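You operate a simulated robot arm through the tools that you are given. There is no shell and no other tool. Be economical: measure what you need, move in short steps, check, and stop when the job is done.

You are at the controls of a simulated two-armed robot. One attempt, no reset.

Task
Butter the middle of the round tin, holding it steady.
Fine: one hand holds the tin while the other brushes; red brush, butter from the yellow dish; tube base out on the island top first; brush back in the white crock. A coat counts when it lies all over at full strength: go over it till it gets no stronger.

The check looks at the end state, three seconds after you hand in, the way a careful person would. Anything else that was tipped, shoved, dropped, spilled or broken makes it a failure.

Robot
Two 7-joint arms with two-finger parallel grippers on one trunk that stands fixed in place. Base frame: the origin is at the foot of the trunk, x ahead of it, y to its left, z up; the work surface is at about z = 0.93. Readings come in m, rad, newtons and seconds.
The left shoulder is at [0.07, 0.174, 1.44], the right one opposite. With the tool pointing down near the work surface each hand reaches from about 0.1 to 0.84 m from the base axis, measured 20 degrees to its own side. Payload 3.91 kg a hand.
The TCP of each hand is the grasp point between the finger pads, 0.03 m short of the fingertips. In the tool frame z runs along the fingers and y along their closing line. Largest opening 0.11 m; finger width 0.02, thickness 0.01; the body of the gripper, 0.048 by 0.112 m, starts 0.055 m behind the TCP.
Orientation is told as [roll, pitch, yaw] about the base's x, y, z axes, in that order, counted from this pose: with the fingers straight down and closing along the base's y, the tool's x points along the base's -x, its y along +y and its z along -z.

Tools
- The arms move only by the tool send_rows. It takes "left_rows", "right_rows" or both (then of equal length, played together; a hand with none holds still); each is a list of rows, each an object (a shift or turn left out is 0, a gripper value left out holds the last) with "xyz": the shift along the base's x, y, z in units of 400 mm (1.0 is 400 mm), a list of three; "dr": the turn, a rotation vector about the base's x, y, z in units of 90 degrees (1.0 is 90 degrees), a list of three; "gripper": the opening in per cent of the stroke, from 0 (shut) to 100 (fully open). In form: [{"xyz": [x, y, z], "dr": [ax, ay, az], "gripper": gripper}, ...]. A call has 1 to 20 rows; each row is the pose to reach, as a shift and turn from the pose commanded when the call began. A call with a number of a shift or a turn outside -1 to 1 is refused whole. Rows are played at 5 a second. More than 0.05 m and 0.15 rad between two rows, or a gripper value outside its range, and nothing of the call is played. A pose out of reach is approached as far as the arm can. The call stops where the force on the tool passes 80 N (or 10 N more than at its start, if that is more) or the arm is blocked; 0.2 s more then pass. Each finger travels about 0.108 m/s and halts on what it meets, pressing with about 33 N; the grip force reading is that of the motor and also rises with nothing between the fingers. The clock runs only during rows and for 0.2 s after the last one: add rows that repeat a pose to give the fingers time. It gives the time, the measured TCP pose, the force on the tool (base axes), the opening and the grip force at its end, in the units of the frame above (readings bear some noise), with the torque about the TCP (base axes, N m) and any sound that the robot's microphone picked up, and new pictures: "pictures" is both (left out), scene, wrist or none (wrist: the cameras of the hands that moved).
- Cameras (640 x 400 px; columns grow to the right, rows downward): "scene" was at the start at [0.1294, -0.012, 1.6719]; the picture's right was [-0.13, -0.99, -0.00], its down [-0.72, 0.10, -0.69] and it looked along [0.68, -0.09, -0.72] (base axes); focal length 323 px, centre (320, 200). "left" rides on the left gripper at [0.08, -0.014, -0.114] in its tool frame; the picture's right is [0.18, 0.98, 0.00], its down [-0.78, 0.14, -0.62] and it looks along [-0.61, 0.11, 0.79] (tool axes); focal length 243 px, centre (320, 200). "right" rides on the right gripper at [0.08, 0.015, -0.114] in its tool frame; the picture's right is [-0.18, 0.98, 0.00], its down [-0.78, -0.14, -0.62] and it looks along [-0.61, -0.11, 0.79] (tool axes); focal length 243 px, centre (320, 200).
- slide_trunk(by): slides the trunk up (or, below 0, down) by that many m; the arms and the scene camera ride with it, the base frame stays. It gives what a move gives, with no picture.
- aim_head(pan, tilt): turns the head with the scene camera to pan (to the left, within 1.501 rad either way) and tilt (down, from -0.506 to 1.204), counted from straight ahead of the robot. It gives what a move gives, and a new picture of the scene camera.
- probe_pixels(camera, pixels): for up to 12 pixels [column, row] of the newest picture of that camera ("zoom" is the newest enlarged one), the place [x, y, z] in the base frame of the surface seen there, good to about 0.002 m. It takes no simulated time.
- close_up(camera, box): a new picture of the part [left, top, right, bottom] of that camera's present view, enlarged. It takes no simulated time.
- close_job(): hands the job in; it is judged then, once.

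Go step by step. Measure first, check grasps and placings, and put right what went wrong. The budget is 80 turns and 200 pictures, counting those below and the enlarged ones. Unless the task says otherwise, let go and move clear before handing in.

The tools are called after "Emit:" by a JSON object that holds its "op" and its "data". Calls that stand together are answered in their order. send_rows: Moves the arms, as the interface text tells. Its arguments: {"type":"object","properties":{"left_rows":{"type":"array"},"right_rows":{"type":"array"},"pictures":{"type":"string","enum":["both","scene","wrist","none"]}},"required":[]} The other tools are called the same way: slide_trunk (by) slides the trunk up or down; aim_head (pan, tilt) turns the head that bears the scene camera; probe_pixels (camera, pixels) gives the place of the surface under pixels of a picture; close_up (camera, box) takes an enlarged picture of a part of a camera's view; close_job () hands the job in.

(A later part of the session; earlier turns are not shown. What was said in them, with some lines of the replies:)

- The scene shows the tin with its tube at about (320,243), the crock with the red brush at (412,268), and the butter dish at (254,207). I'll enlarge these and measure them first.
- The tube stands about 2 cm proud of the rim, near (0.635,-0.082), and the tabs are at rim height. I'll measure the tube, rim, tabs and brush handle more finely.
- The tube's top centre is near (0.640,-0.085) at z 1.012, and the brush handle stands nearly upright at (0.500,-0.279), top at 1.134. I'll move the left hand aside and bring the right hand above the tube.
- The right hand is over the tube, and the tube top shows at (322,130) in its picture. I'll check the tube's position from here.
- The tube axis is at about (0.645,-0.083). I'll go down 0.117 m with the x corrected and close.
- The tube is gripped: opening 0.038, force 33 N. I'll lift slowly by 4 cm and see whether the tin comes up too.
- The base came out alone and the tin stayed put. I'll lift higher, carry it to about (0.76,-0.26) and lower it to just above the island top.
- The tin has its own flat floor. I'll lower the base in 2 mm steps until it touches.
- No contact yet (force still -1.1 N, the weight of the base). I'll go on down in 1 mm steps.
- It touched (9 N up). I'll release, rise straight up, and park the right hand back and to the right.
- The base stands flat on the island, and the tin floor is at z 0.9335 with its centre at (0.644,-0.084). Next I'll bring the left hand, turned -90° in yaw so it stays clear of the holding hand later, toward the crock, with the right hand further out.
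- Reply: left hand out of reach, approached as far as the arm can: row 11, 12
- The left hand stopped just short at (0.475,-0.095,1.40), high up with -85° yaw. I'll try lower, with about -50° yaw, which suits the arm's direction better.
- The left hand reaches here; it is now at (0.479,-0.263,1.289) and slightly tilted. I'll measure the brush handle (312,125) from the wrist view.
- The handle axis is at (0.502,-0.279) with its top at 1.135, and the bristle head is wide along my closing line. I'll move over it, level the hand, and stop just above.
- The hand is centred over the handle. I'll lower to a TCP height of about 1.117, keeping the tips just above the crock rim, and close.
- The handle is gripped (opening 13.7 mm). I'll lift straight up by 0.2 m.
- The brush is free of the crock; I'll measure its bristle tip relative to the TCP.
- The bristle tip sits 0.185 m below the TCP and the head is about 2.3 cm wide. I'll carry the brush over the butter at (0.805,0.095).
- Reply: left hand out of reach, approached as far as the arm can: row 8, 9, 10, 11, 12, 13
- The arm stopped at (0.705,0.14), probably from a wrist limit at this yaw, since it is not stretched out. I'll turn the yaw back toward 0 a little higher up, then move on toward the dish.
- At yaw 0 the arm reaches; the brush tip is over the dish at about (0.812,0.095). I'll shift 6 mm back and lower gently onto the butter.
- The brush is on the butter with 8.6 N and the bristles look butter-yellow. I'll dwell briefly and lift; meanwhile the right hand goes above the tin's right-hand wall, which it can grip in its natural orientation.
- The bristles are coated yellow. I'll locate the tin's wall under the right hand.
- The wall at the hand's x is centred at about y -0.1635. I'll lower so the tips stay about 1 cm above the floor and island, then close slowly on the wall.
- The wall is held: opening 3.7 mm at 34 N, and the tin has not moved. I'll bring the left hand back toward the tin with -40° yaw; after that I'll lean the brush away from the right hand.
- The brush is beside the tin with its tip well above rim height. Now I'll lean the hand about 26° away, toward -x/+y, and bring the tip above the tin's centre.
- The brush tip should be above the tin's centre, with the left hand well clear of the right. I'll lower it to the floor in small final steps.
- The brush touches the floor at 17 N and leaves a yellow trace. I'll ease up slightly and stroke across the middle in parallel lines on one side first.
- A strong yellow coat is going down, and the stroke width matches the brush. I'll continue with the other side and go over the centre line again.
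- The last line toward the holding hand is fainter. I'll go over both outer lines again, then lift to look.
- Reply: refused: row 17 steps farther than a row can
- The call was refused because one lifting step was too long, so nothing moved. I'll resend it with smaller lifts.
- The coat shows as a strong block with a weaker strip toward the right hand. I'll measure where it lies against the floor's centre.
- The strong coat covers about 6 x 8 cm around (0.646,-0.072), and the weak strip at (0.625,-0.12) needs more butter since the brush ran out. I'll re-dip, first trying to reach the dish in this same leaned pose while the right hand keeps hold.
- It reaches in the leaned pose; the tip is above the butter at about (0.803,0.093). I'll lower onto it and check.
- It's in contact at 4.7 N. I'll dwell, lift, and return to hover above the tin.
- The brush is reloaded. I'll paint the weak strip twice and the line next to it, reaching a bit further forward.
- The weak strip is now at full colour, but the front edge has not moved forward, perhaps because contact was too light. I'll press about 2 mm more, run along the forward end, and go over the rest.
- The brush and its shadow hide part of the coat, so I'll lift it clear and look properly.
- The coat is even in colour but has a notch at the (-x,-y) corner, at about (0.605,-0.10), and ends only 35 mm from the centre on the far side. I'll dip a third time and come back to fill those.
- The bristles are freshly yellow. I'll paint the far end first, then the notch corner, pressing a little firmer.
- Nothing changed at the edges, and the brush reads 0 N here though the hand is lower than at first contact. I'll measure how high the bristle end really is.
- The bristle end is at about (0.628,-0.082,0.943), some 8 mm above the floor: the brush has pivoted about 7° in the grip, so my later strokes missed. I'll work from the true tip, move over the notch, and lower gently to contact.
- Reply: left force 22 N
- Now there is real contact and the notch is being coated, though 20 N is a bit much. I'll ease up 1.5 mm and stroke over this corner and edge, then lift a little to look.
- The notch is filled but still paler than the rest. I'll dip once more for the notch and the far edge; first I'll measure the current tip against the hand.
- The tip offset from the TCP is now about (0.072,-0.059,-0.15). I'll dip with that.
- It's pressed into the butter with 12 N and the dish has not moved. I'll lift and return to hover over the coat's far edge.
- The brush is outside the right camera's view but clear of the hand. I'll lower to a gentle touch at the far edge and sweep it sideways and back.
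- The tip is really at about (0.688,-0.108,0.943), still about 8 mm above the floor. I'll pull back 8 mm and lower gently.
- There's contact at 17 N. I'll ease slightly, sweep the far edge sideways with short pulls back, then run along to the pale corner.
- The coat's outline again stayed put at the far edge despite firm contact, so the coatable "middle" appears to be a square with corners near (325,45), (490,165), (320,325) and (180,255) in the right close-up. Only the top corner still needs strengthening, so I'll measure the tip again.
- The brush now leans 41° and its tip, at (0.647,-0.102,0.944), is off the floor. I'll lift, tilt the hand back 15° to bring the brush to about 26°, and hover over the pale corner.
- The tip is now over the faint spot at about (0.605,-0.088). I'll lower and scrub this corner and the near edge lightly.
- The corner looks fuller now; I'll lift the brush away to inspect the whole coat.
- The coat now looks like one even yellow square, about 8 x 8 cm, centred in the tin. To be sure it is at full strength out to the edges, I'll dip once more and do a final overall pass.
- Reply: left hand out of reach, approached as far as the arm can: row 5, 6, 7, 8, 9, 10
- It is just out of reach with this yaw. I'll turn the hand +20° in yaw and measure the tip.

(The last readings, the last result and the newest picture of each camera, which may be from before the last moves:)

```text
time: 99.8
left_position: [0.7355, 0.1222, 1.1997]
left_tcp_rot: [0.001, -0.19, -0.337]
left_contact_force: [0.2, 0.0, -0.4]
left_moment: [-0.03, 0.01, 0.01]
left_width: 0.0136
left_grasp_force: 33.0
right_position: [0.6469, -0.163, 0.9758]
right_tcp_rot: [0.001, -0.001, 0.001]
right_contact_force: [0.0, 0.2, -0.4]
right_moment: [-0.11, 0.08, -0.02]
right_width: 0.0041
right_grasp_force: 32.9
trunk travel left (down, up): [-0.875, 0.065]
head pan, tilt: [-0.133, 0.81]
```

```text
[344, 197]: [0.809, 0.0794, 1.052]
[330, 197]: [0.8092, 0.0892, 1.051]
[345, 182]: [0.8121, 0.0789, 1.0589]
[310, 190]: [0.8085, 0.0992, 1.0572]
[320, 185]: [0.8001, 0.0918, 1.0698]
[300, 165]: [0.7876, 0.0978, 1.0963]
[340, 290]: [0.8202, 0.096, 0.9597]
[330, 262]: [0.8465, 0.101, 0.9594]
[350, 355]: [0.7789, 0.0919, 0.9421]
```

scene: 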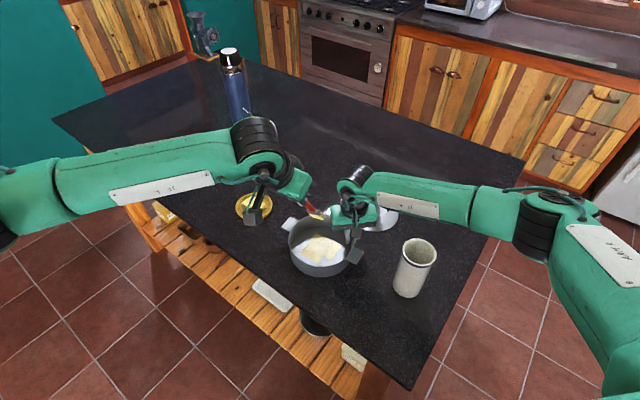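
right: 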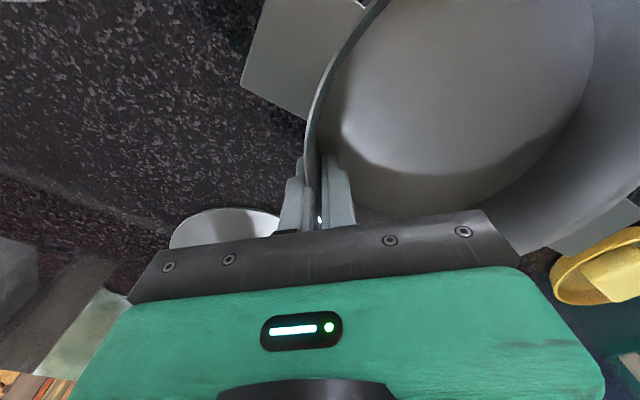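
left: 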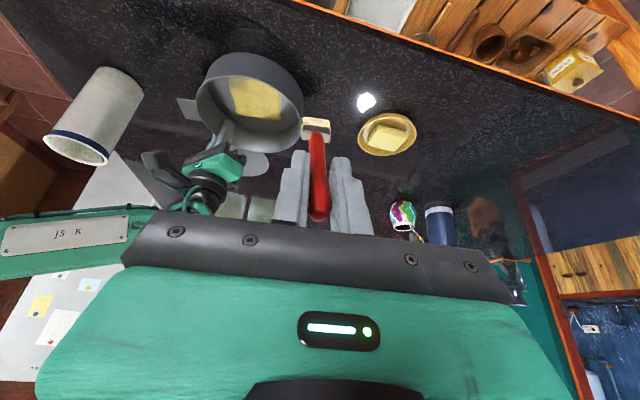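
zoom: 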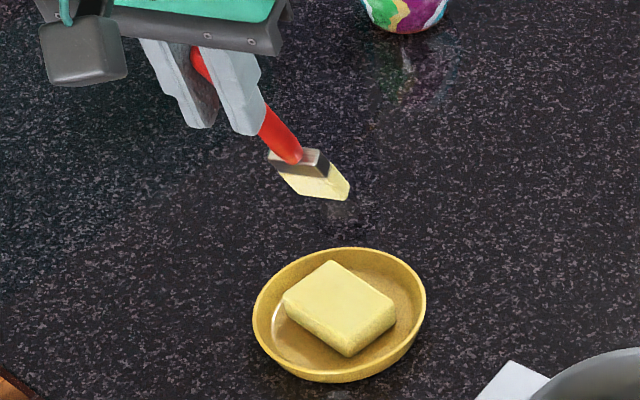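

The tip is at (0.811,0.088,1.050), right over the butter. I'll dip, lift, turn back and return to hover over the coat.

Emit:
{"op": "send_rows", "data": {"left_rows": [{"xyz": [0, 0.012, -0.11]}, {"xyz": [0, 0.012, -0.2]}, {"xyz": [0, 0.012, -0.22]}, {"xyz": [0, 0.012, -0.228]}, {"xyz": [0, 0.012, -0.232]}, {"xyz": [0, 0.012, -0.232]}, {"xyz": [0, 0.012, -0.232]}, {"xyz": [0, 0.012, -0.15]}, {"xyz": [0, 0.012, -0.05]}, {"xyz": [0, 0.012, 0]}, {"xyz": [-0.06, -0.04, 0], "dr": [0, 0, -0.074]}, {"xyz": [-0.14, -0.1, 0], "dr": [0, 0, -0.148]}, {"xyz": [-0.22, -0.17, 0], "dr": [0, 0, -0.222]}, {"xyz": [-0.28, -0.25, 0], "dr": [0, 0, -0.222]}, {"xyz": [-0.33, -0.34, 0], "dr": [0, 0, -0.222]}, {"xyz": [-0.349, -0.398, -0.05], "dr": [0, 0, -0.222]}, {"xyz": [-0.349, -0.398, -0.1], "dr": [0, 0, -0.222]}], "pictures": "none"}}

Emit:
{"op": "close_up", "data": {"camera": "scene", "box": [220, 160, 370, 280]}}

Emit:
{"op": "probe_pixels", "data": {"camera": "zoom", "pixels": [[480, 230], [470, 225], [460, 215], [120, 190]]}}

```text
time: 103.4
left_position: [0.5988, -0.0358, 1.158]
left_tcp_rot: [0.001, -0.189, -0.69]
left_contact_force: [0.0, -0.3, -0.1]
left_moment: [0.0, 0.01, 0.01]
left_width: 0.0136
left_grasp_force: 33.2
right_position: [0.6463, -0.1635, 0.975]
right_tcp_rot: [0.0, 0.0, -0.001]
right_contact_force: [-0.2, -0.4, 0.6]
right_moment: [-0.09, -0.16, -0.02]
right_width: 0.0038
right_grasp_force: 32.8
trunk travel left (down, up): [-0.875, 0.065]
head pan, tilt: [-0.133, 0.81]
```

```text
3.33 times, centred on (295, 220) of scene
```

zoom: 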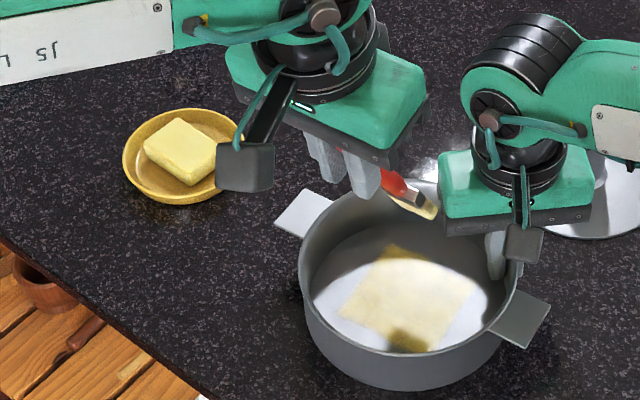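

```text
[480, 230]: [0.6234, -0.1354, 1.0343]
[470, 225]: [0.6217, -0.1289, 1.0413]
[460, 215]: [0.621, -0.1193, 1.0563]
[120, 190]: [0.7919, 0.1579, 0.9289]
```

Emit:
{"op": "probe_pixels", "data": {"camera": "zoom", "pixels": [[430, 216], [425, 210], [415, 207], [433, 205], [400, 190], [444, 190]]}}

```text
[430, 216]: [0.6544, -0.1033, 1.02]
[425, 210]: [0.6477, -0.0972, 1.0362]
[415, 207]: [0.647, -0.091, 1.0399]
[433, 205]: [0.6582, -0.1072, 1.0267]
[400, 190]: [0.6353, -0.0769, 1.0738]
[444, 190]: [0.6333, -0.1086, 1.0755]
```

The tip is at (0.658,-0.104,1.015), close beside the right gripper's body, so I'll pull back 15 mm first and then lower to touch.

Emit:
{"op": "send_rows", "data": {"left_rows": [{"xyz": [-0.029, 0.024, 0]}, {"xyz": [-0.029, 0.024, -0.1]}, {"xyz": [-0.029, 0.024, -0.18]}, {"xyz": [-0.029, 0.024, -0.193]}, {"xyz": [-0.029, 0.024, -0.199]}], "pictures": "none"}}

Emit:
{"op": "close_up", "data": {"camera": "right", "box": [300, 0, 620, 210]}}

```text
time: 104.6
left_position: [0.5862, -0.0264, 1.079]
left_tcp_rot: [0.002, -0.191, -0.691]
left_contact_force: [-5.7, 4.4, 19.4]
left_moment: [-0.59, -0.71, -0.04]
left_width: 0.014
left_grasp_force: 33.3
right_position: [0.6459, -0.1654, 0.9754]
right_tcp_rot: [-0.001, -0.001, -0.002]
right_contact_force: [4.4, -2.2, -10.8]
right_moment: [-0.11, -0.05, -0.34]
right_width: 0.0041
right_grasp_force: 33.0
trunk travel left (down, up): [-0.875, 0.065]
head pan, tilt: [-0.133, 0.81]
```

```text
1.90 times, centred on (460, 105) of right
```

zoom: 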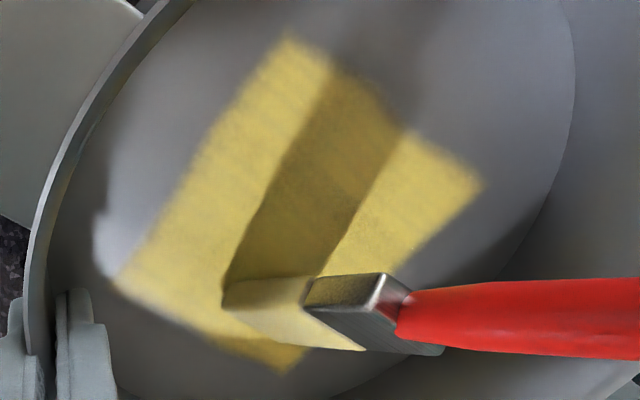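

There's good contact. Now the full raster pass over the square, slightly eased.

Emit:
{"op": "send_rows", "data": {"left_rows": [{"xyz": [0, 0, 0.003]}, {"xyz": [0.029, -0.024, 0.003]}, {"xyz": [0.051, 0.003, 0.003]}, {"xyz": [0.074, 0.03, 0.002]}, {"xyz": [0.026, 0.07, 0.002]}, {"xyz": [-0.022, 0.11, 0.001]}, {"xyz": [-0.064, 0.099, 0.001]}, {"xyz": [-0.007, 0.051, 0.001]}, {"xyz": [0.051, 0.003, 0.001]}, {"xyz": [0.029, -0.024, 0.001]}, {"xyz": [-0.029, 0.024, 0]}, {"xyz": [-0.087, 0.072, -0.002]}, {"xyz": [-0.109, 0.045, -0.004]}, {"xyz": [-0.051, -0.003, -0.004]}, {"xyz": [0.007, -0.051, -0.003]}, {"xyz": [-0.026, -0.07, -0.004]}, {"xyz": [-0.074, -0.03, -0.006]}, {"xyz": [-0.118, 0.007, -0.008]}, {"xyz": [-0.099, 0.037, -0.008]}, {"xyz": [-0.077, 0.064, -0.008]}], "pictures": "none"}}

Emit:
{"op": "close_up", "data": {"camera": "right", "box": [300, 0, 620, 210]}}

```text
time: 108.8
left_position: [0.5537, -0.0002, 1.0769]
left_tcp_rot: [0.001, -0.191, -0.689]
left_contact_force: [-2.6, -1.6, 8.7]
left_moment: [-0.7, -0.37, -0.26]
left_width: 0.0138
left_grasp_force: 33.3
right_position: [0.6456, -0.1628, 0.9757]
right_tcp_rot: [0.0, 0.0, -0.001]
right_contact_force: [0.4, 2.1, -6.6]
right_moment: [-0.14, -0.09, -0.08]
right_width: 0.0037
right_grasp_force: 32.9
trunk travel left (down, up): [-0.875, 0.065]
head pan, tilt: [-0.133, 0.81]
```

```text
1.90 times, centred on (460, 105) of right
```

zoom: 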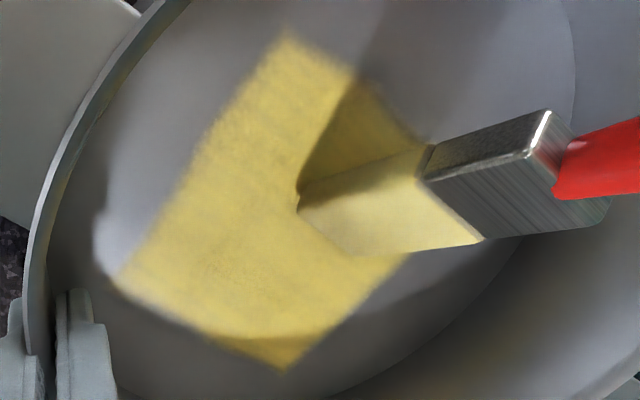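

The outline is unchanged and the colour is even. I'll lift the brush clear and inspect once more.

Emit:
{"op": "send_rows", "data": {"left_rows": [{"xyz": [0, 0, 0.08]}, {"xyz": [0, 0, 0.18]}, {"xyz": [0, 0.03, 0.29]}, {"xyz": [0, 0.1, 0.37]}, {"xyz": [0, 0.2, 0.4]}, {"xyz": [0, 0.3, 0.4]}], "pictures": "none"}}

Emit:
{"op": "close_up", "data": {"camera": "right", "box": [300, 0, 620, 210]}}

Emit:
{"op": "close_up", "data": {"camera": "left", "box": [100, 0, 400, 200]}}

```text
time: 110.2
left_position: [0.5545, 0.1222, 1.2369]
left_tcp_rot: [-0.001, -0.191, -0.689]
left_contact_force: [-0.1, -0.2, -0.6]
left_moment: [-0.02, 0.0, -0.02]
left_width: 0.0137
left_grasp_force: 32.9
right_position: [0.6455, -0.162, 0.9752]
right_tcp_rot: [0.0, -0.001, -0.003]
right_contact_force: [0.5, 0.2, -0.8]
right_moment: [0.0, 0.01, 0.04]
right_width: 0.0039
right_grasp_force: 32.9
trunk travel left (down, up): [-0.875, 0.065]
head pan, tilt: [-0.133, 0.81]
```

```text
1.90 times, centred on (460, 105) of right
```

zoom: 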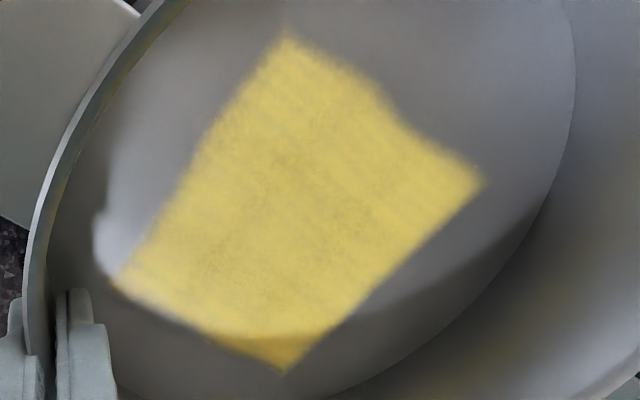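

```text
2.00 times, centred on (250, 100) of left
```

zoom: 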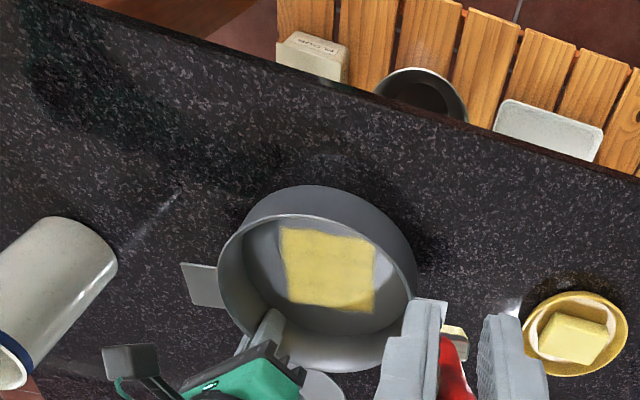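

The near edge seems to step slightly at (395,110) in the close-up; I'll measure the edge points to see whether a thin strip is missing.

Emit:
{"op": "close_up", "data": {"camera": "right", "box": [420, 0, 580, 110]}}

Emit:
{"op": "probe_pixels", "data": {"camera": "right", "pixels": [[442, 15], [470, 29], [488, 43], [507, 61], [522, 74], [546, 93], [349, 150], [441, 195], [395, 178], [395, 85], [495, 143]]}}

```text
3.64 times, centred on (500, 55) of right
```

zoom: 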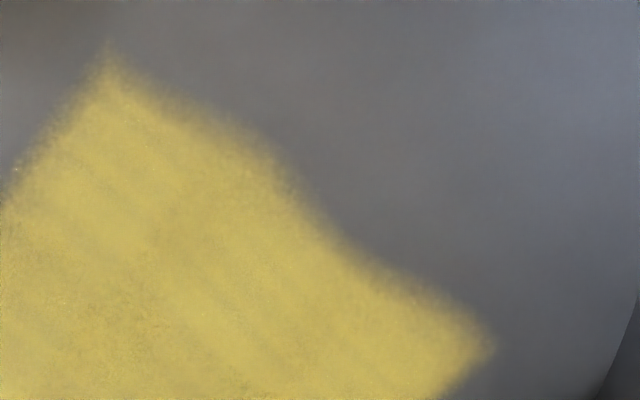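

```text
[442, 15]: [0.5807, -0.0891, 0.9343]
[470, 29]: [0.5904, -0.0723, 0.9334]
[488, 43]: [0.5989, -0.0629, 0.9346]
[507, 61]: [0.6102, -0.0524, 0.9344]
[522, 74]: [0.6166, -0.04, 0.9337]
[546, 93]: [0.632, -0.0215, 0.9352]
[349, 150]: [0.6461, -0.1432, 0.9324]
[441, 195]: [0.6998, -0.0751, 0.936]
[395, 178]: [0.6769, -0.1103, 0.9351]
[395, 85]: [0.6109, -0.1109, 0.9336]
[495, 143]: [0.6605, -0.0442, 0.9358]
```

The near edge is within 2-3 mm of straight, with a small dent near (0.610,-0.052). I'll straighten the brush by another 15° and touch up that edge with the butter still on it.

Emit:
{"op": "send_rows", "data": {"left_rows": [{"xyz": [0, 0, 0.02], "dr": [0.053, 0.064, 0]}, {"xyz": [0, -0.06, 0.02], "dr": [0.106, 0.1275, 0]}, {"xyz": [0.005, -0.15, 0.02], "dr": [0.106, 0.1275, 0]}, {"xyz": [0.01, -0.24, 0], "dr": [0.106, 0.1275, 0]}, {"xyz": [0.016, -0.333, -0.05], "dr": [0.106, 0.1275, 0]}, {"xyz": [0.016, -0.333, -0.15], "dr": [0.106, 0.1275, 0]}, {"xyz": [0.016, -0.333, -0.18], "dr": [0.106, 0.1275, 0]}], "pictures": "none"}}

Emit:
{"op": "close_up", "data": {"camera": "right", "box": [360, 0, 640, 170]}}

Emit:
{"op": "close_up", "data": {"camera": "scene", "box": [250, 180, 370, 280]}}

```text
time: 111.8
left_position: [0.5608, -0.0149, 1.164]
left_tcp_rot: [0.003, 0.07, -0.691]
left_contact_force: [-0.2, 0.9, 0.1]
left_moment: [0.05, 0.01, -0.04]
left_width: 0.0134
left_grasp_force: 32.7
right_position: [0.6474, -0.1633, 0.9755]
right_tcp_rot: [0.002, 0.0, -0.001]
right_contact_force: [0.5, 0.7, 0.8]
right_moment: [-0.07, 0.04, 0.0]
right_width: 0.0038
right_grasp_force: 32.5
trunk travel left (down, up): [-0.875, 0.065]
head pan, tilt: [-0.133, 0.81]
```

```text
2.29 times, centred on (500, 85) of right
```

zoom: 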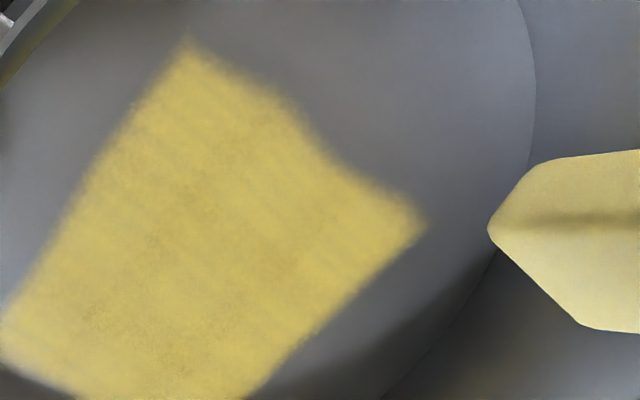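

```text
4.00 times, centred on (310, 230) of scene
```

zoom: 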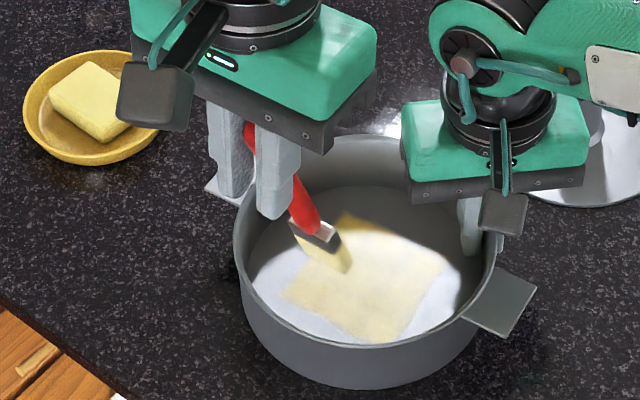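

Emit:
{"op": "probe_pixels", "data": {"camera": "zoom", "pixels": [[345, 272], [335, 268], [350, 262], [325, 262], [330, 250], [305, 230], [340, 262]]}}

```text
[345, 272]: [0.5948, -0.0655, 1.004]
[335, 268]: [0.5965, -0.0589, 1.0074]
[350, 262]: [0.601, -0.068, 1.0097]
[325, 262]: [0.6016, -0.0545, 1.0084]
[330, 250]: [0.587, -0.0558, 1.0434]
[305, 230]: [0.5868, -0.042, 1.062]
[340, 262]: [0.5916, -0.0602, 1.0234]
```

The tip is at (0.602,-0.061,1.002) leaning 21°. I'll lower it onto the near edge and scrub along with short strokes.

Emit:
{"op": "send_rows", "data": {"left_rows": [{"xyz": [0.008, 0.008, -0.1]}, {"xyz": [0.008, 0.008, -0.155]}, {"xyz": [0.008, 0.008, -0.168]}, {"xyz": [0.008, 0.008, -0.174]}, {"xyz": [0.024, 0.028, -0.174]}, {"xyz": [0.04, 0.048, -0.174]}, {"xyz": [0.055, 0.036, -0.174]}, {"xyz": [0.04, 0.048, -0.174]}, {"xyz": [0.024, 0.028, -0.174]}, {"xyz": [0.04, 0.015, -0.174]}, {"xyz": [0.024, 0.028, -0.174]}, {"xyz": [0.008, 0.008, -0.174]}, {"xyz": [0.024, -0.005, -0.174]}, {"xyz": [0.008, 0.008, -0.174]}, {"xyz": [-0.008, -0.012, -0.174]}, {"xyz": [-0.022, -0.03, -0.174]}, {"xyz": [-0.006, -0.042, -0.174]}, {"xyz": [-0.022, -0.03, -0.174]}, {"xyz": [0.008, 0.008, -0.174]}], "pictures": "none"}}

Emit:
{"op": "close_up", "data": {"camera": "right", "box": [360, 0, 640, 170]}}

```text
time: 115.8
left_position: [0.5632, -0.0113, 1.0939]
left_tcp_rot: [0.002, 0.07, -0.688]
left_contact_force: [-0.5, -0.2, -1.2]
left_moment: [0.02, 0.04, -0.03]
left_width: 0.0138
left_grasp_force: 33.2
right_position: [0.6473, -0.1635, 0.975]
right_tcp_rot: [-0.001, 0.0, -0.003]
right_contact_force: [-0.8, 0.2, -0.2]
right_moment: [-0.09, 0.11, 0.04]
right_width: 0.0041
right_grasp_force: 33.0
trunk travel left (down, up): [-0.875, 0.065]
head pan, tilt: [-0.133, 0.81]
```

```text
2.29 times, centred on (500, 85) of right
```

zoom: 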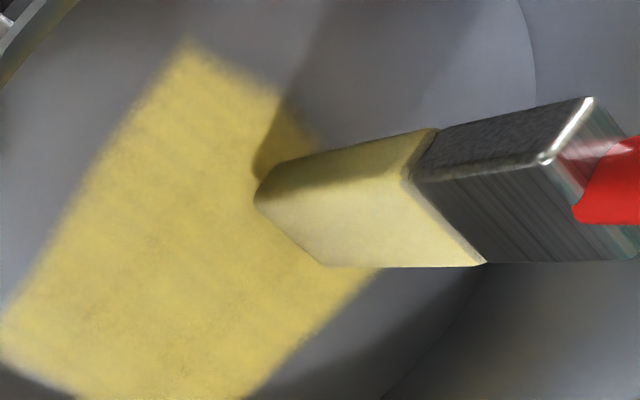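

The reading is 0 N, so the tip is probably just off the floor. I'll lower further in small steps until it touches.

Emit:
{"op": "send_rows", "data": {"left_rows": [{"xyz": [0, 0, -0.005]}, {"xyz": [0, 0, -0.009]}, {"xyz": [0, 0, -0.012]}], "pictures": "none"}}

Emit:
{"op": "close_up", "data": {"camera": "right", "box": [360, 0, 640, 170]}}

```text
time: 116.6
left_position: [0.5652, -0.0104, 1.0918]
left_tcp_rot: [0.003, 0.067, -0.689]
left_contact_force: [-3.7, 4.3, 24.6]
left_moment: [-0.56, -0.59, 0.0]
left_width: 0.0139
left_grasp_force: 33.1
right_position: [0.6448, -0.1638, 0.9733]
right_tcp_rot: [0.0, 0.0, -0.001]
right_contact_force: [5.9, -2.9, -8.9]
right_moment: [-0.17, -0.24, -0.34]
right_width: 0.004
right_grasp_force: 33.0
trunk travel left (down, up): [-0.875, 0.065]
head pan, tilt: [-0.133, 0.81]
```

```text
2.29 times, centred on (500, 85) of right
```

zoom: 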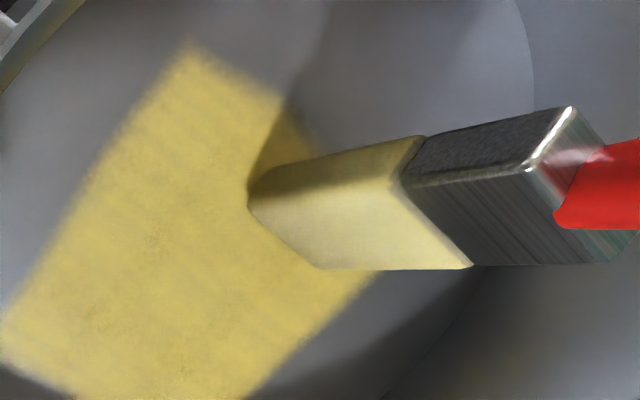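

It's touching now at 25 N. I'll ease up, scrub back toward the edge and along it, then lift away.

Emit:
{"op": "send_rows", "data": {"left_rows": [{"xyz": [0, 0, 0.004]}, {"xyz": [-0.02, 0.016, 0.003]}, {"xyz": [-0.004, 0.036, 0.003]}, {"xyz": [0.012, 0.056, 0.002]}, {"xyz": [0.032, 0.04, 0.002]}, {"xyz": [0.012, 0.056, 0.002]}, {"xyz": [-0.004, 0.036, 0.001]}, {"xyz": [0.016, 0.02, 0.001]}, {"xyz": [-0.004, 0.036, 0]}, {"xyz": [-0.02, 0.016, 0]}, {"xyz": [0, 0, 0]}, {"xyz": [-0.02, 0.016, -0.001]}, {"xyz": [-0.004, 0.036, -0.001]}, {"xyz": [0.012, 0.056, -0.001]}, {"xyz": [0.012, 0.056, 0.09]}, {"xyz": [0.012, 0.056, 0.2]}, {"xyz": [0.012, 0.12, 0.28]}, {"xyz": [0.012, 0.2, 0.33]}, {"xyz": [0.012, 0.3, 0.35]}, {"xyz": [0.012, 0.4, 0.36]}], "pictures": "none"}}

Emit:
{"op": "close_up", "data": {"camera": "right", "box": [300, 0, 620, 210]}}

Emit:
{"op": "close_up", "data": {"camera": "scene", "box": [220, 150, 380, 280]}}

```text
time: 120.8
left_position: [0.568, 0.1529, 1.2339]
left_tcp_rot: [0.002, 0.068, -0.689]
left_contact_force: [-0.4, 0.9, 0.3]
left_moment: [-0.03, 0.0, 0.03]
left_width: 0.0138
left_grasp_force: 32.7
right_position: [0.6469, -0.1626, 0.9756]
right_tcp_rot: [0.0, 0.0, -0.002]
right_contact_force: [0.9, 1.1, -0.3]
right_moment: [0.02, -0.01, -0.01]
right_width: 0.0039
right_grasp_force: 33.0
trunk travel left (down, up): [-0.875, 0.065]
head pan, tilt: [-0.133, 0.81]
```

```text
1.90 times, centred on (460, 105) of right
```

zoom: 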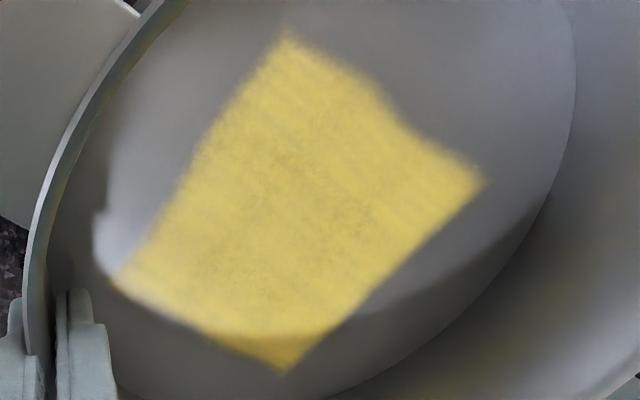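

```text
3.08 times, centred on (300, 215) of scene
```

zoom: 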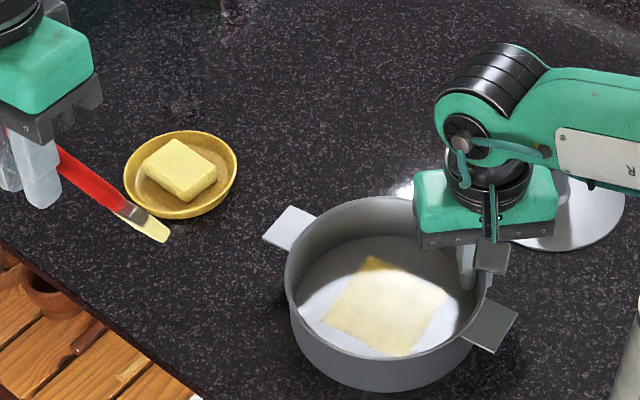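

The coat is unchanged after this pass, so it is at full strength. Now the right hand lets go of the tin, rises straight up and withdraws so the left can return the brush.

Emit:
{"op": "send_rows", "data": {"right_rows": [{"xyz": [0, 0, 0], "gripper": 10}, {"xyz": [0, 0, 0], "gripper": 25}, {"xyz": [0, 0, 0], "gripper": 40}, {"xyz": [0, 0, 0.05], "gripper": 40}, {"xyz": [0, 0, 0.15]}, {"xyz": [0, 0, 0.27]}, {"xyz": [0, 0, 0.39]}, {"xyz": [0, 0, 0.51]}, {"xyz": [0, 0, 0.63]}, {"xyz": [0, 0, 0.72]}, {"xyz": [-0.06, -0.1, 0.72]}, {"xyz": [-0.12, -0.2, 0.72]}, {"xyz": [-0.18, -0.3, 0.72]}, {"xyz": [-0.24, -0.4, 0.72]}, {"xyz": [-0.3, -0.5, 0.72]}, {"xyz": [-0.36, -0.6, 0.72]}, {"xyz": [-0.42, -0.7, 0.72]}, {"xyz": [-0.48, -0.8, 0.72]}, {"xyz": [-0.54, -0.9, 0.72]}, {"xyz": [-0.58, -1.0, 0.72]}], "pictures": "scene"}}

Emit:
{"op": "close_up", "data": {"camera": "scene", "box": [180, 150, 440, 310]}}

```text
time: 125.0
left_position: [0.5672, 0.1506, 1.2329]
left_tcp_rot: [0.003, 0.07, -0.689]
left_contact_force: [-0.2, -0.7, -0.8]
left_moment: [-0.02, -0.02, 0.02]
left_width: 0.0137
left_grasp_force: 32.8
right_position: [0.4141, -0.5651, 1.2626]
right_tcp_rot: [0.002, -0.001, 0.0]
right_contact_force: [0.1, 0.5, 0.8]
right_moment: [-0.01, -0.03, 0.02]
right_width: 0.0439
right_grasp_force: 0.0
trunk travel left (down, up): [-0.875, 0.065]
head pan, tilt: [-0.133, 0.81]
```

scene: 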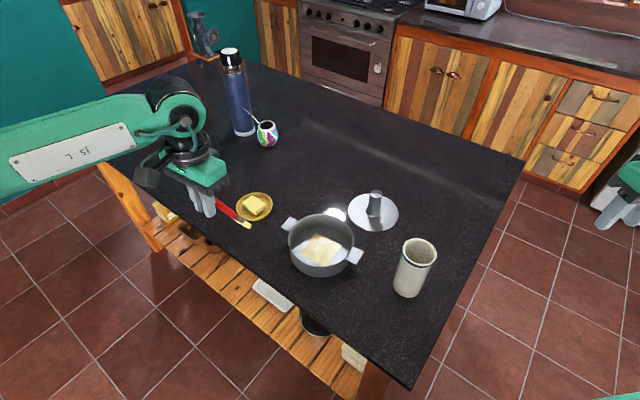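

```text
2.46 times, centred on (310, 230) of scene
```

zoom: 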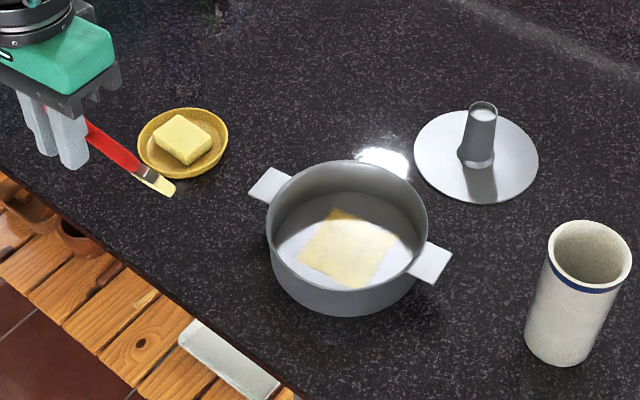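

All is in order: the tin in place, the base on the island, the crock upright. I'll raise the brush and tilt the hand about 25° further so that the brush hangs upright, moving partway to the crock.

Emit:
{"op": "send_rows", "data": {"left_rows": [{"xyz": [0, 0, 0.08]}, {"xyz": [0, 0, 0.17]}, {"xyz": [0, -0.03, 0.23], "dr": [0.055, 0.066, 0]}, {"xyz": [-0.02, -0.1, 0.23], "dr": [0.11, 0.132, 0]}, {"xyz": [-0.05, -0.18, 0.23], "dr": [0.165, 0.198, 0]}, {"xyz": [-0.08, -0.27, 0.23], "dr": [0.18, 0.216, 0]}, {"xyz": [-0.1, -0.36, 0.23], "dr": [0.18, 0.216, 0]}], "pictures": "both"}}

Emit:
{"op": "close_up", "data": {"camera": "scene", "box": [230, 130, 390, 270]}}

```text
time: 126.6
left_position: [0.5278, 0.0035, 1.3242]
left_tcp_rot: [0.007, 0.512, -0.685]
left_contact_force: [0.4, -0.2, 0.2]
left_moment: [0.01, 0.02, 0.0]
left_width: 0.0138
left_grasp_force: 32.7
right_position: [0.4158, -0.5654, 1.2618]
right_tcp_rot: [0.003, 0.0, 0.001]
right_contact_force: [-0.4, 0.0, 0.5]
right_moment: [0.02, 0.0, 0.01]
right_width: 0.044
right_grasp_force: 0.0
trunk travel left (down, up): [-0.875, 0.065]
head pan, tilt: [-0.133, 0.81]
```

scene: 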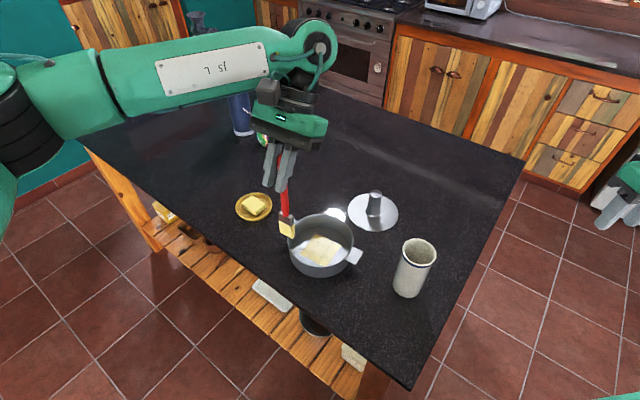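
left: 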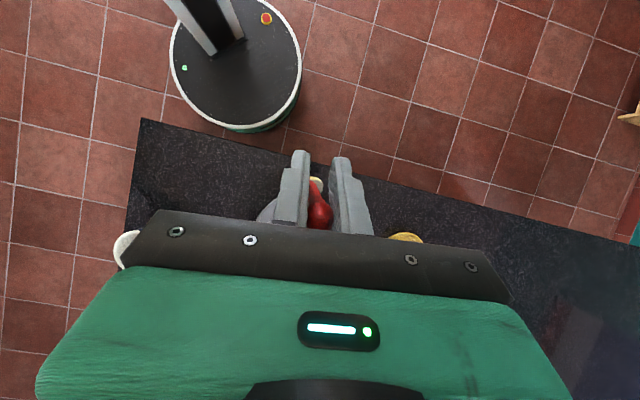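

```text
2.86 times, centred on (310, 200) of scene
```

zoom: 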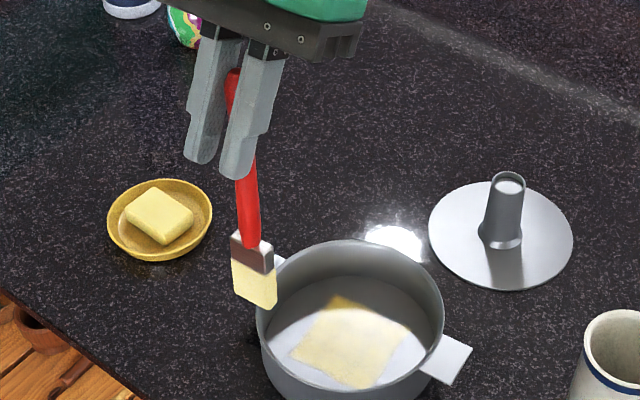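

Emit:
{"op": "probe_pixels", "data": {"camera": "zoom", "pixels": [[255, 303], [237, 295], [273, 303], [254, 270], [252, 240], [247, 200], [243, 160], [233, 85]]}}

```text
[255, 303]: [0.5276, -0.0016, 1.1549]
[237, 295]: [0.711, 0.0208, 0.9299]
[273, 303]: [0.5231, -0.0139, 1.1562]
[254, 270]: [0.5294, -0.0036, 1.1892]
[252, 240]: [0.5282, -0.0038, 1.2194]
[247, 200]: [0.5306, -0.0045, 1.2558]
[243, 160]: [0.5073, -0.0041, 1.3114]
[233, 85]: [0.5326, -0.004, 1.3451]
```

The brush now hangs vertical, with its tip at about (0.530,-0.004,1.15). I'll carry it to directly above the crock at (0.503,-0.282).

Emit:
{"op": "send_rows", "data": {"left_rows": [{"xyz": [-0.01, -0.11, 0]}, {"xyz": [-0.02, -0.22, 0]}, {"xyz": [-0.03, -0.33, 0]}, {"xyz": [-0.04, -0.44, 0]}, {"xyz": [-0.05, -0.55, 0]}, {"xyz": [-0.06, -0.64, 0]}, {"xyz": [-0.068, -0.694, 0]}, {"xyz": [-0.068, -0.694, 0]}], "pictures": "both"}}

Emit:
{"op": "close_up", "data": {"camera": "scene", "box": [370, 130, 480, 310]}}

Emit:
{"op": "close_up", "data": {"camera": "right", "box": [420, 0, 640, 200]}}

```text
time: 128.4
left_position: [0.4842, -0.2168, 1.3227]
left_tcp_rot: [0.004, 0.511, -0.688]
left_contact_force: [0.4, -0.6, -0.2]
left_moment: [0.03, 0.0, 0.0]
left_width: 0.0135
left_grasp_force: 32.9
left hand out of reach, approached as far as the arm can: row 5, 6, 7, 8
right_position: [0.4146, -0.5657, 1.262]
right_tcp_rot: [0.003, -0.001, -0.002]
right_contact_force: [0.9, -0.8, 0.4]
right_moment: [0.01, 0.0, 0.03]
right_width: 0.0443
right_grasp_force: 0.0
trunk travel left (down, up): [-0.875, 0.065]
head pan, tilt: [-0.133, 0.81]
```

scene: 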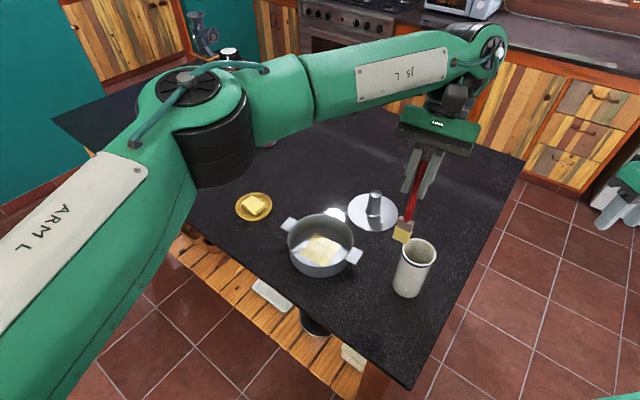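
left: 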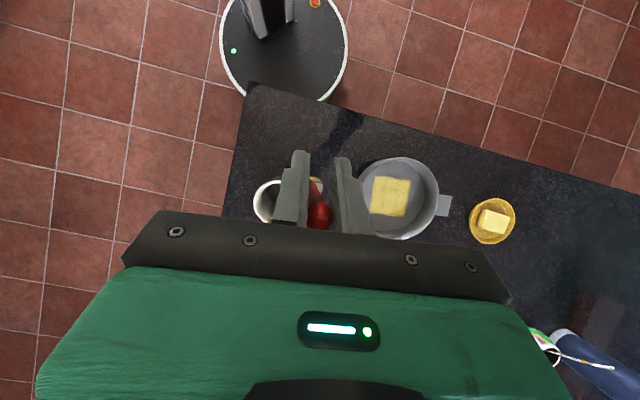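

```text
2.22 times, centred on (425, 220) of scene
```

zoom: 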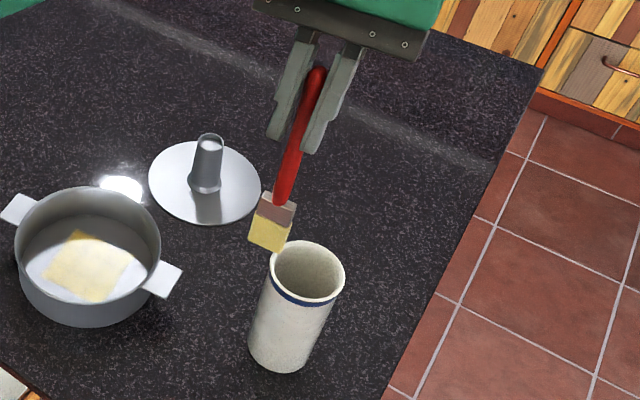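

```text
2.00 times, centred on (530, 100) of right
```

zoom: 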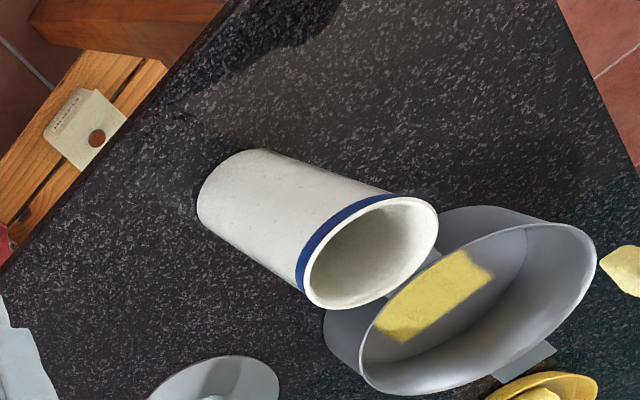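

The tilted hand ran out of reach at y -0.217. A brush lean of about 12° still fits the crock mouth, so I'll tilt the hand back 12°, lower slightly and move on.

Emit:
{"op": "send_rows", "data": {"left_rows": [{"xyz": [0, 0.03, 0], "dr": [-0.043, -0.052, 0]}, {"xyz": [0, 0.03, -0.02], "dr": [-0.0855, -0.103, 0]}, {"xyz": [-0.003, -0.03, -0.05], "dr": [-0.0855, -0.103, 0]}, {"xyz": [-0.007, -0.08, -0.07], "dr": [-0.0855, -0.103, 0]}, {"xyz": [-0.01, -0.105, -0.07], "dr": [-0.0855, -0.103, 0]}], "pictures": "none"}}

Emit:
{"op": "close_up", "data": {"camera": "scene", "box": [370, 150, 480, 300]}}

Emit:
{"op": "close_up", "data": {"camera": "right", "box": [420, 0, 640, 200]}}

```text
time: 129.6
left_position: [0.4807, -0.2443, 1.2936]
left_tcp_rot: [0.004, 0.3, -0.69]
left_contact_force: [-0.7, -0.4, 0.1]
left_moment: [0.0, 0.04, 0.03]
left_width: 0.0136
left_grasp_force: 32.6
left hand out of reach, approached as far as the arm can: row 5
right_position: [0.4165, -0.5629, 1.263]
right_tcp_rot: [0.002, 0.002, 0.002]
right_contact_force: [-0.1, 0.0, -0.9]
right_moment: [-0.03, -0.03, 0.0]
right_width: 0.0442
right_grasp_force: 0.1
trunk travel left (down, up): [-0.875, 0.065]
head pan, tilt: [-0.133, 0.81]
```

```text
2.67 times, centred on (425, 225) of scene
```

zoom: 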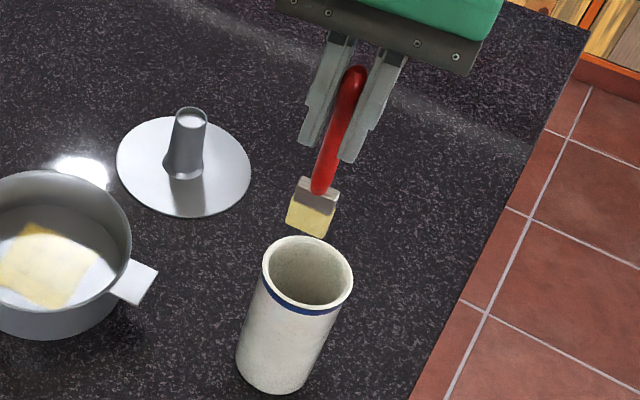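

```text
2.00 times, centred on (530, 100) of right
5 turns are left
```

zoom: 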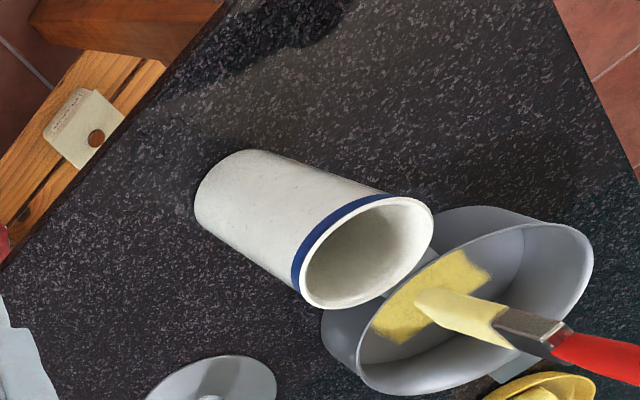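

Five turns are left. The tip is already over the mouth, at about (0.511,-0.275,1.122); I'll go down 7 cm while shifting 16 mm toward -y, and check.

Emit:
{"op": "send_rows", "data": {"left_rows": [{"xyz": [0.004, -0.015, -0.05]}, {"xyz": [0.008, -0.03, -0.1]}, {"xyz": [0.01, -0.04, -0.14]}, {"xyz": [0.01, -0.04, -0.18]}, {"xyz": [0.01, -0.04, -0.18]}], "pictures": "none"}}

Emit:
{"op": "close_up", "data": {"camera": "scene", "box": [380, 180, 460, 300]}}

Emit:
{"op": "close_up", "data": {"camera": "right", "box": [480, 40, 640, 180]}}

```text
time: 130.8
left_position: [0.4861, -0.2479, 1.235]
left_tcp_rot: [0.005, 0.303, -0.69]
left_contact_force: [-0.4, 0.4, -0.9]
left_moment: [-0.05, 0.11, -0.03]
left_width: 0.0137
left_grasp_force: 32.6
left hand out of reach, approached as far as the arm can: row 1, 2, 3, 4, 5
right_position: [0.4141, -0.5643, 1.2631]
right_tcp_rot: [0.002, 0.002, -0.001]
right_contact_force: [0.4, 0.0, 0.1]
right_moment: [0.0, 0.0, 0.02]
right_width: 0.0438
right_grasp_force: 0.1
trunk travel left (down, up): [-0.875, 0.065]
head pan, tilt: [-0.133, 0.81]
```

```text
3.33 times, centred on (420, 240) of scene
```

zoom: 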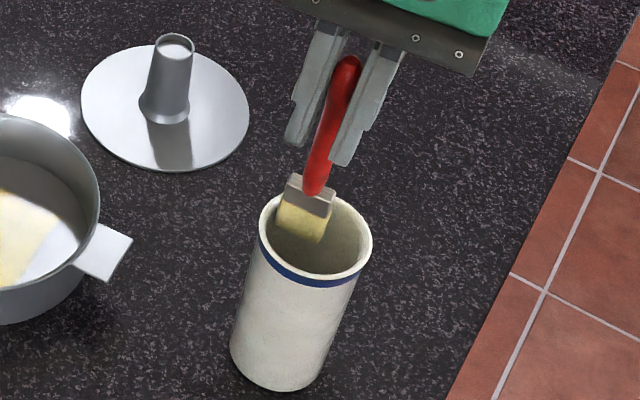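

```text
2.86 times, centred on (560, 110) of right
4 turns are left
```

zoom: 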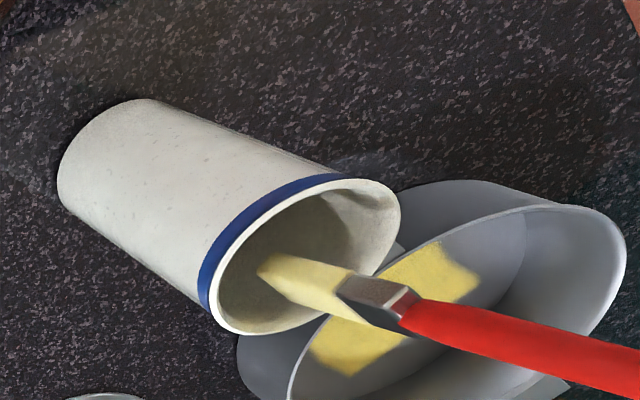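

The tip is now inside the mouth, but the arm can't go further in -y. Sliding the trunk down 0.095 m will lower the brush straight in without changing the arm's shape.

Emit:
{"op": "slide_trunk", "data": {"by": -0.095}}

Emit:
{"op": "close_up", "data": {"camera": "scene", "box": [360, 140, 500, 300]}}

Emit:
{"op": "close_up", "data": {"camera": "right", "box": [440, 0, 640, 180]}}

```text
time: 132.1
left_position: [0.4864, -0.247, 1.1413]
left_tcp_rot: [0.004, 0.302, -0.688]
left_contact_force: [0.0, -0.6, -0.2]
left_moment: [0.02, -0.04, -0.01]
left_width: 0.0139
left_grasp_force: 33.1
right_position: [0.4151, -0.5646, 1.168]
right_tcp_rot: [0.001, 0.0, -0.001]
right_contact_force: [0.5, -0.2, -0.4]
right_moment: [0.03, 0.0, 0.0]
right_width: 0.0441
right_grasp_force: 0.0
trunk travel left (down, up): [-0.78, 0.16]
head pan, tilt: [-0.133, 0.81]
```

```text
2.50 times, centred on (430, 220) of scene
```

zoom: 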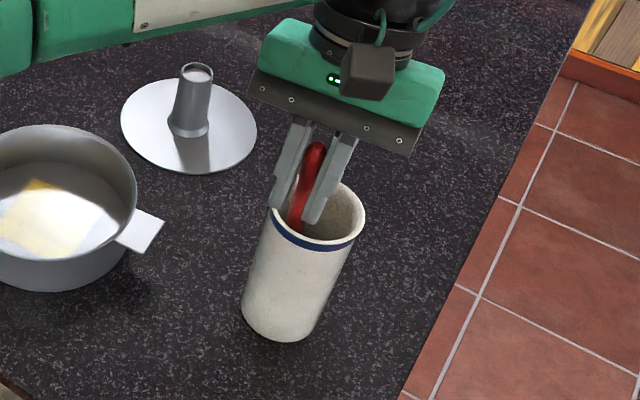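

```text
2.22 times, centred on (540, 90) of right
3 turns are left
```

zoom: 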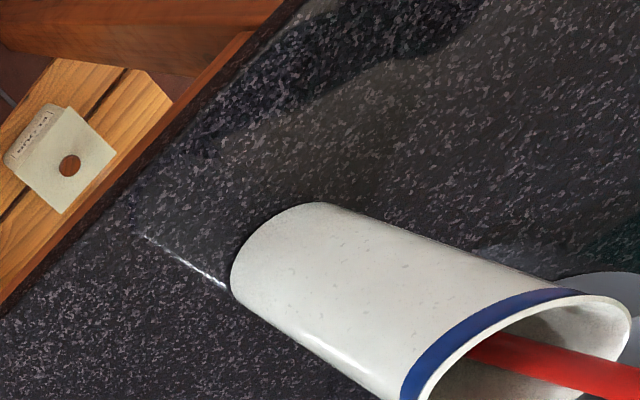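

The brush is well inside the crock with no contact force. I'll open the fingers, let it settle, then raise the trunk straight up clear of the handle.

Emit:
{"op": "send_rows", "data": {"left_rows": [{"xyz": [0, 0, 0], "gripper": 22}, {"xyz": [0, 0, 0], "gripper": 35}, {"xyz": [0, 0, 0], "gripper": 40}, {"xyz": [0, 0, 0], "gripper": 40}, {"xyz": [0, 0, 0], "gripper": 40}], "pictures": "none"}}

Emit:
{"op": "slide_trunk", "data": {"by": 0.15}}

Emit:
{"op": "close_up", "data": {"camera": "scene", "box": [200, 130, 480, 320]}}

Emit:
{"op": "close_up", "data": {"camera": "scene", "box": [370, 170, 470, 310]}}

```text
time: 133.3
left_position: [0.4868, -0.2461, 1.1407]
left_tcp_rot: [0.004, 0.301, -0.689]
left_contact_force: [-0.5, 0.1, 0.4]
left_moment: [-0.01, -0.02, 0.02]
left_width: 0.044
left_grasp_force: 0.1
right_position: [0.4139, -0.5648, 1.167]
right_tcp_rot: [0.002, 0.0, -0.001]
right_contact_force: [0.7, -0.2, 0.6]
right_moment: [0.03, -0.01, -0.01]
right_width: 0.0441
right_grasp_force: 0.0
trunk travel left (down, up): [-0.78, 0.16]
head pan, tilt: [-0.133, 0.81]
```

```text
time: 135.0
left_position: [0.4865, -0.2472, 1.2907]
left_tcp_rot: [0.003, 0.303, -0.689]
left_contact_force: [-0.8, 0.6, -0.3]
left_moment: [0.01, -0.02, 0.0]
left_width: 0.044
left_grasp_force: 0.0
right_position: [0.4151, -0.5647, 1.3174]
right_tcp_rot: [0.004, 0.0, 0.0]
right_contact_force: [-0.6, -0.2, 0.0]
right_moment: [0.01, 0.03, -0.01]
right_width: 0.0438
right_grasp_force: 0.1
trunk travel left (down, up): [-0.93, 0.01]
head pan, tilt: [-0.133, 0.81]
```

```text
2.11 times, centred on (340, 225) of scene
```

zoom: 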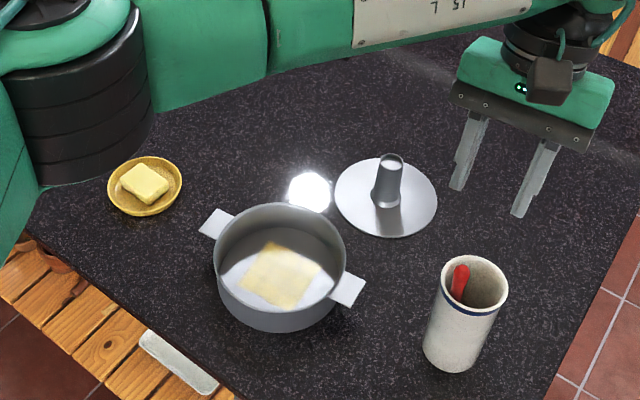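

```text
2.86 times, centred on (420, 240) of scene
2 turns are left
```

zoom: 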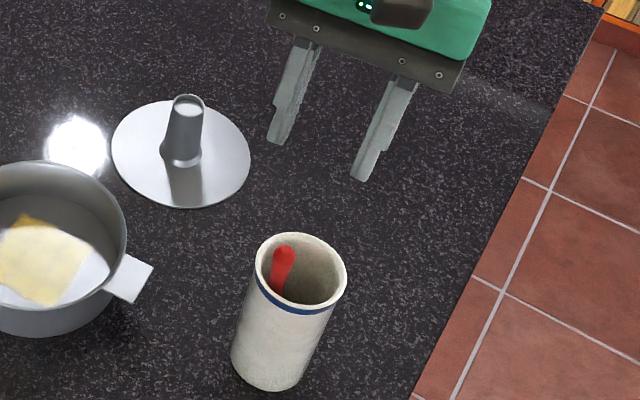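

The red brush stands in the upright crock, both hands are clear, the base is on the island and the tin is buttered in place, so I'm handing in.

Emit:
{"op": "close_job", "data": {}}

```text
The job is handed in.
```

I buttered the middle of the round tin and handed the job in. I don't have the check's result.

- **Tube base:** it was lifted out first and stands flat on the island top.
- **Coat:** it's an even yellow square, about 8 by 8 cm, centred on the tin's floor. I dipped the red brush in the yellow dish five times, and the last two passes changed nothing I could see.
- **Size of the middle:** I took that square to be the whole middle. The coat would not spread past it, even with the brush pressed firmly at the edges.
- **Holding:** the right hand gripped the tin's wall for all the brushing, and the tin did not shift.
- **Brush:** it is back in the white crock. I let go about 3 cm above the crock's floor, so it dropped the last bit and leans against the side.

In the last pictures nothing was tipped or spilled, and both hands were clear.
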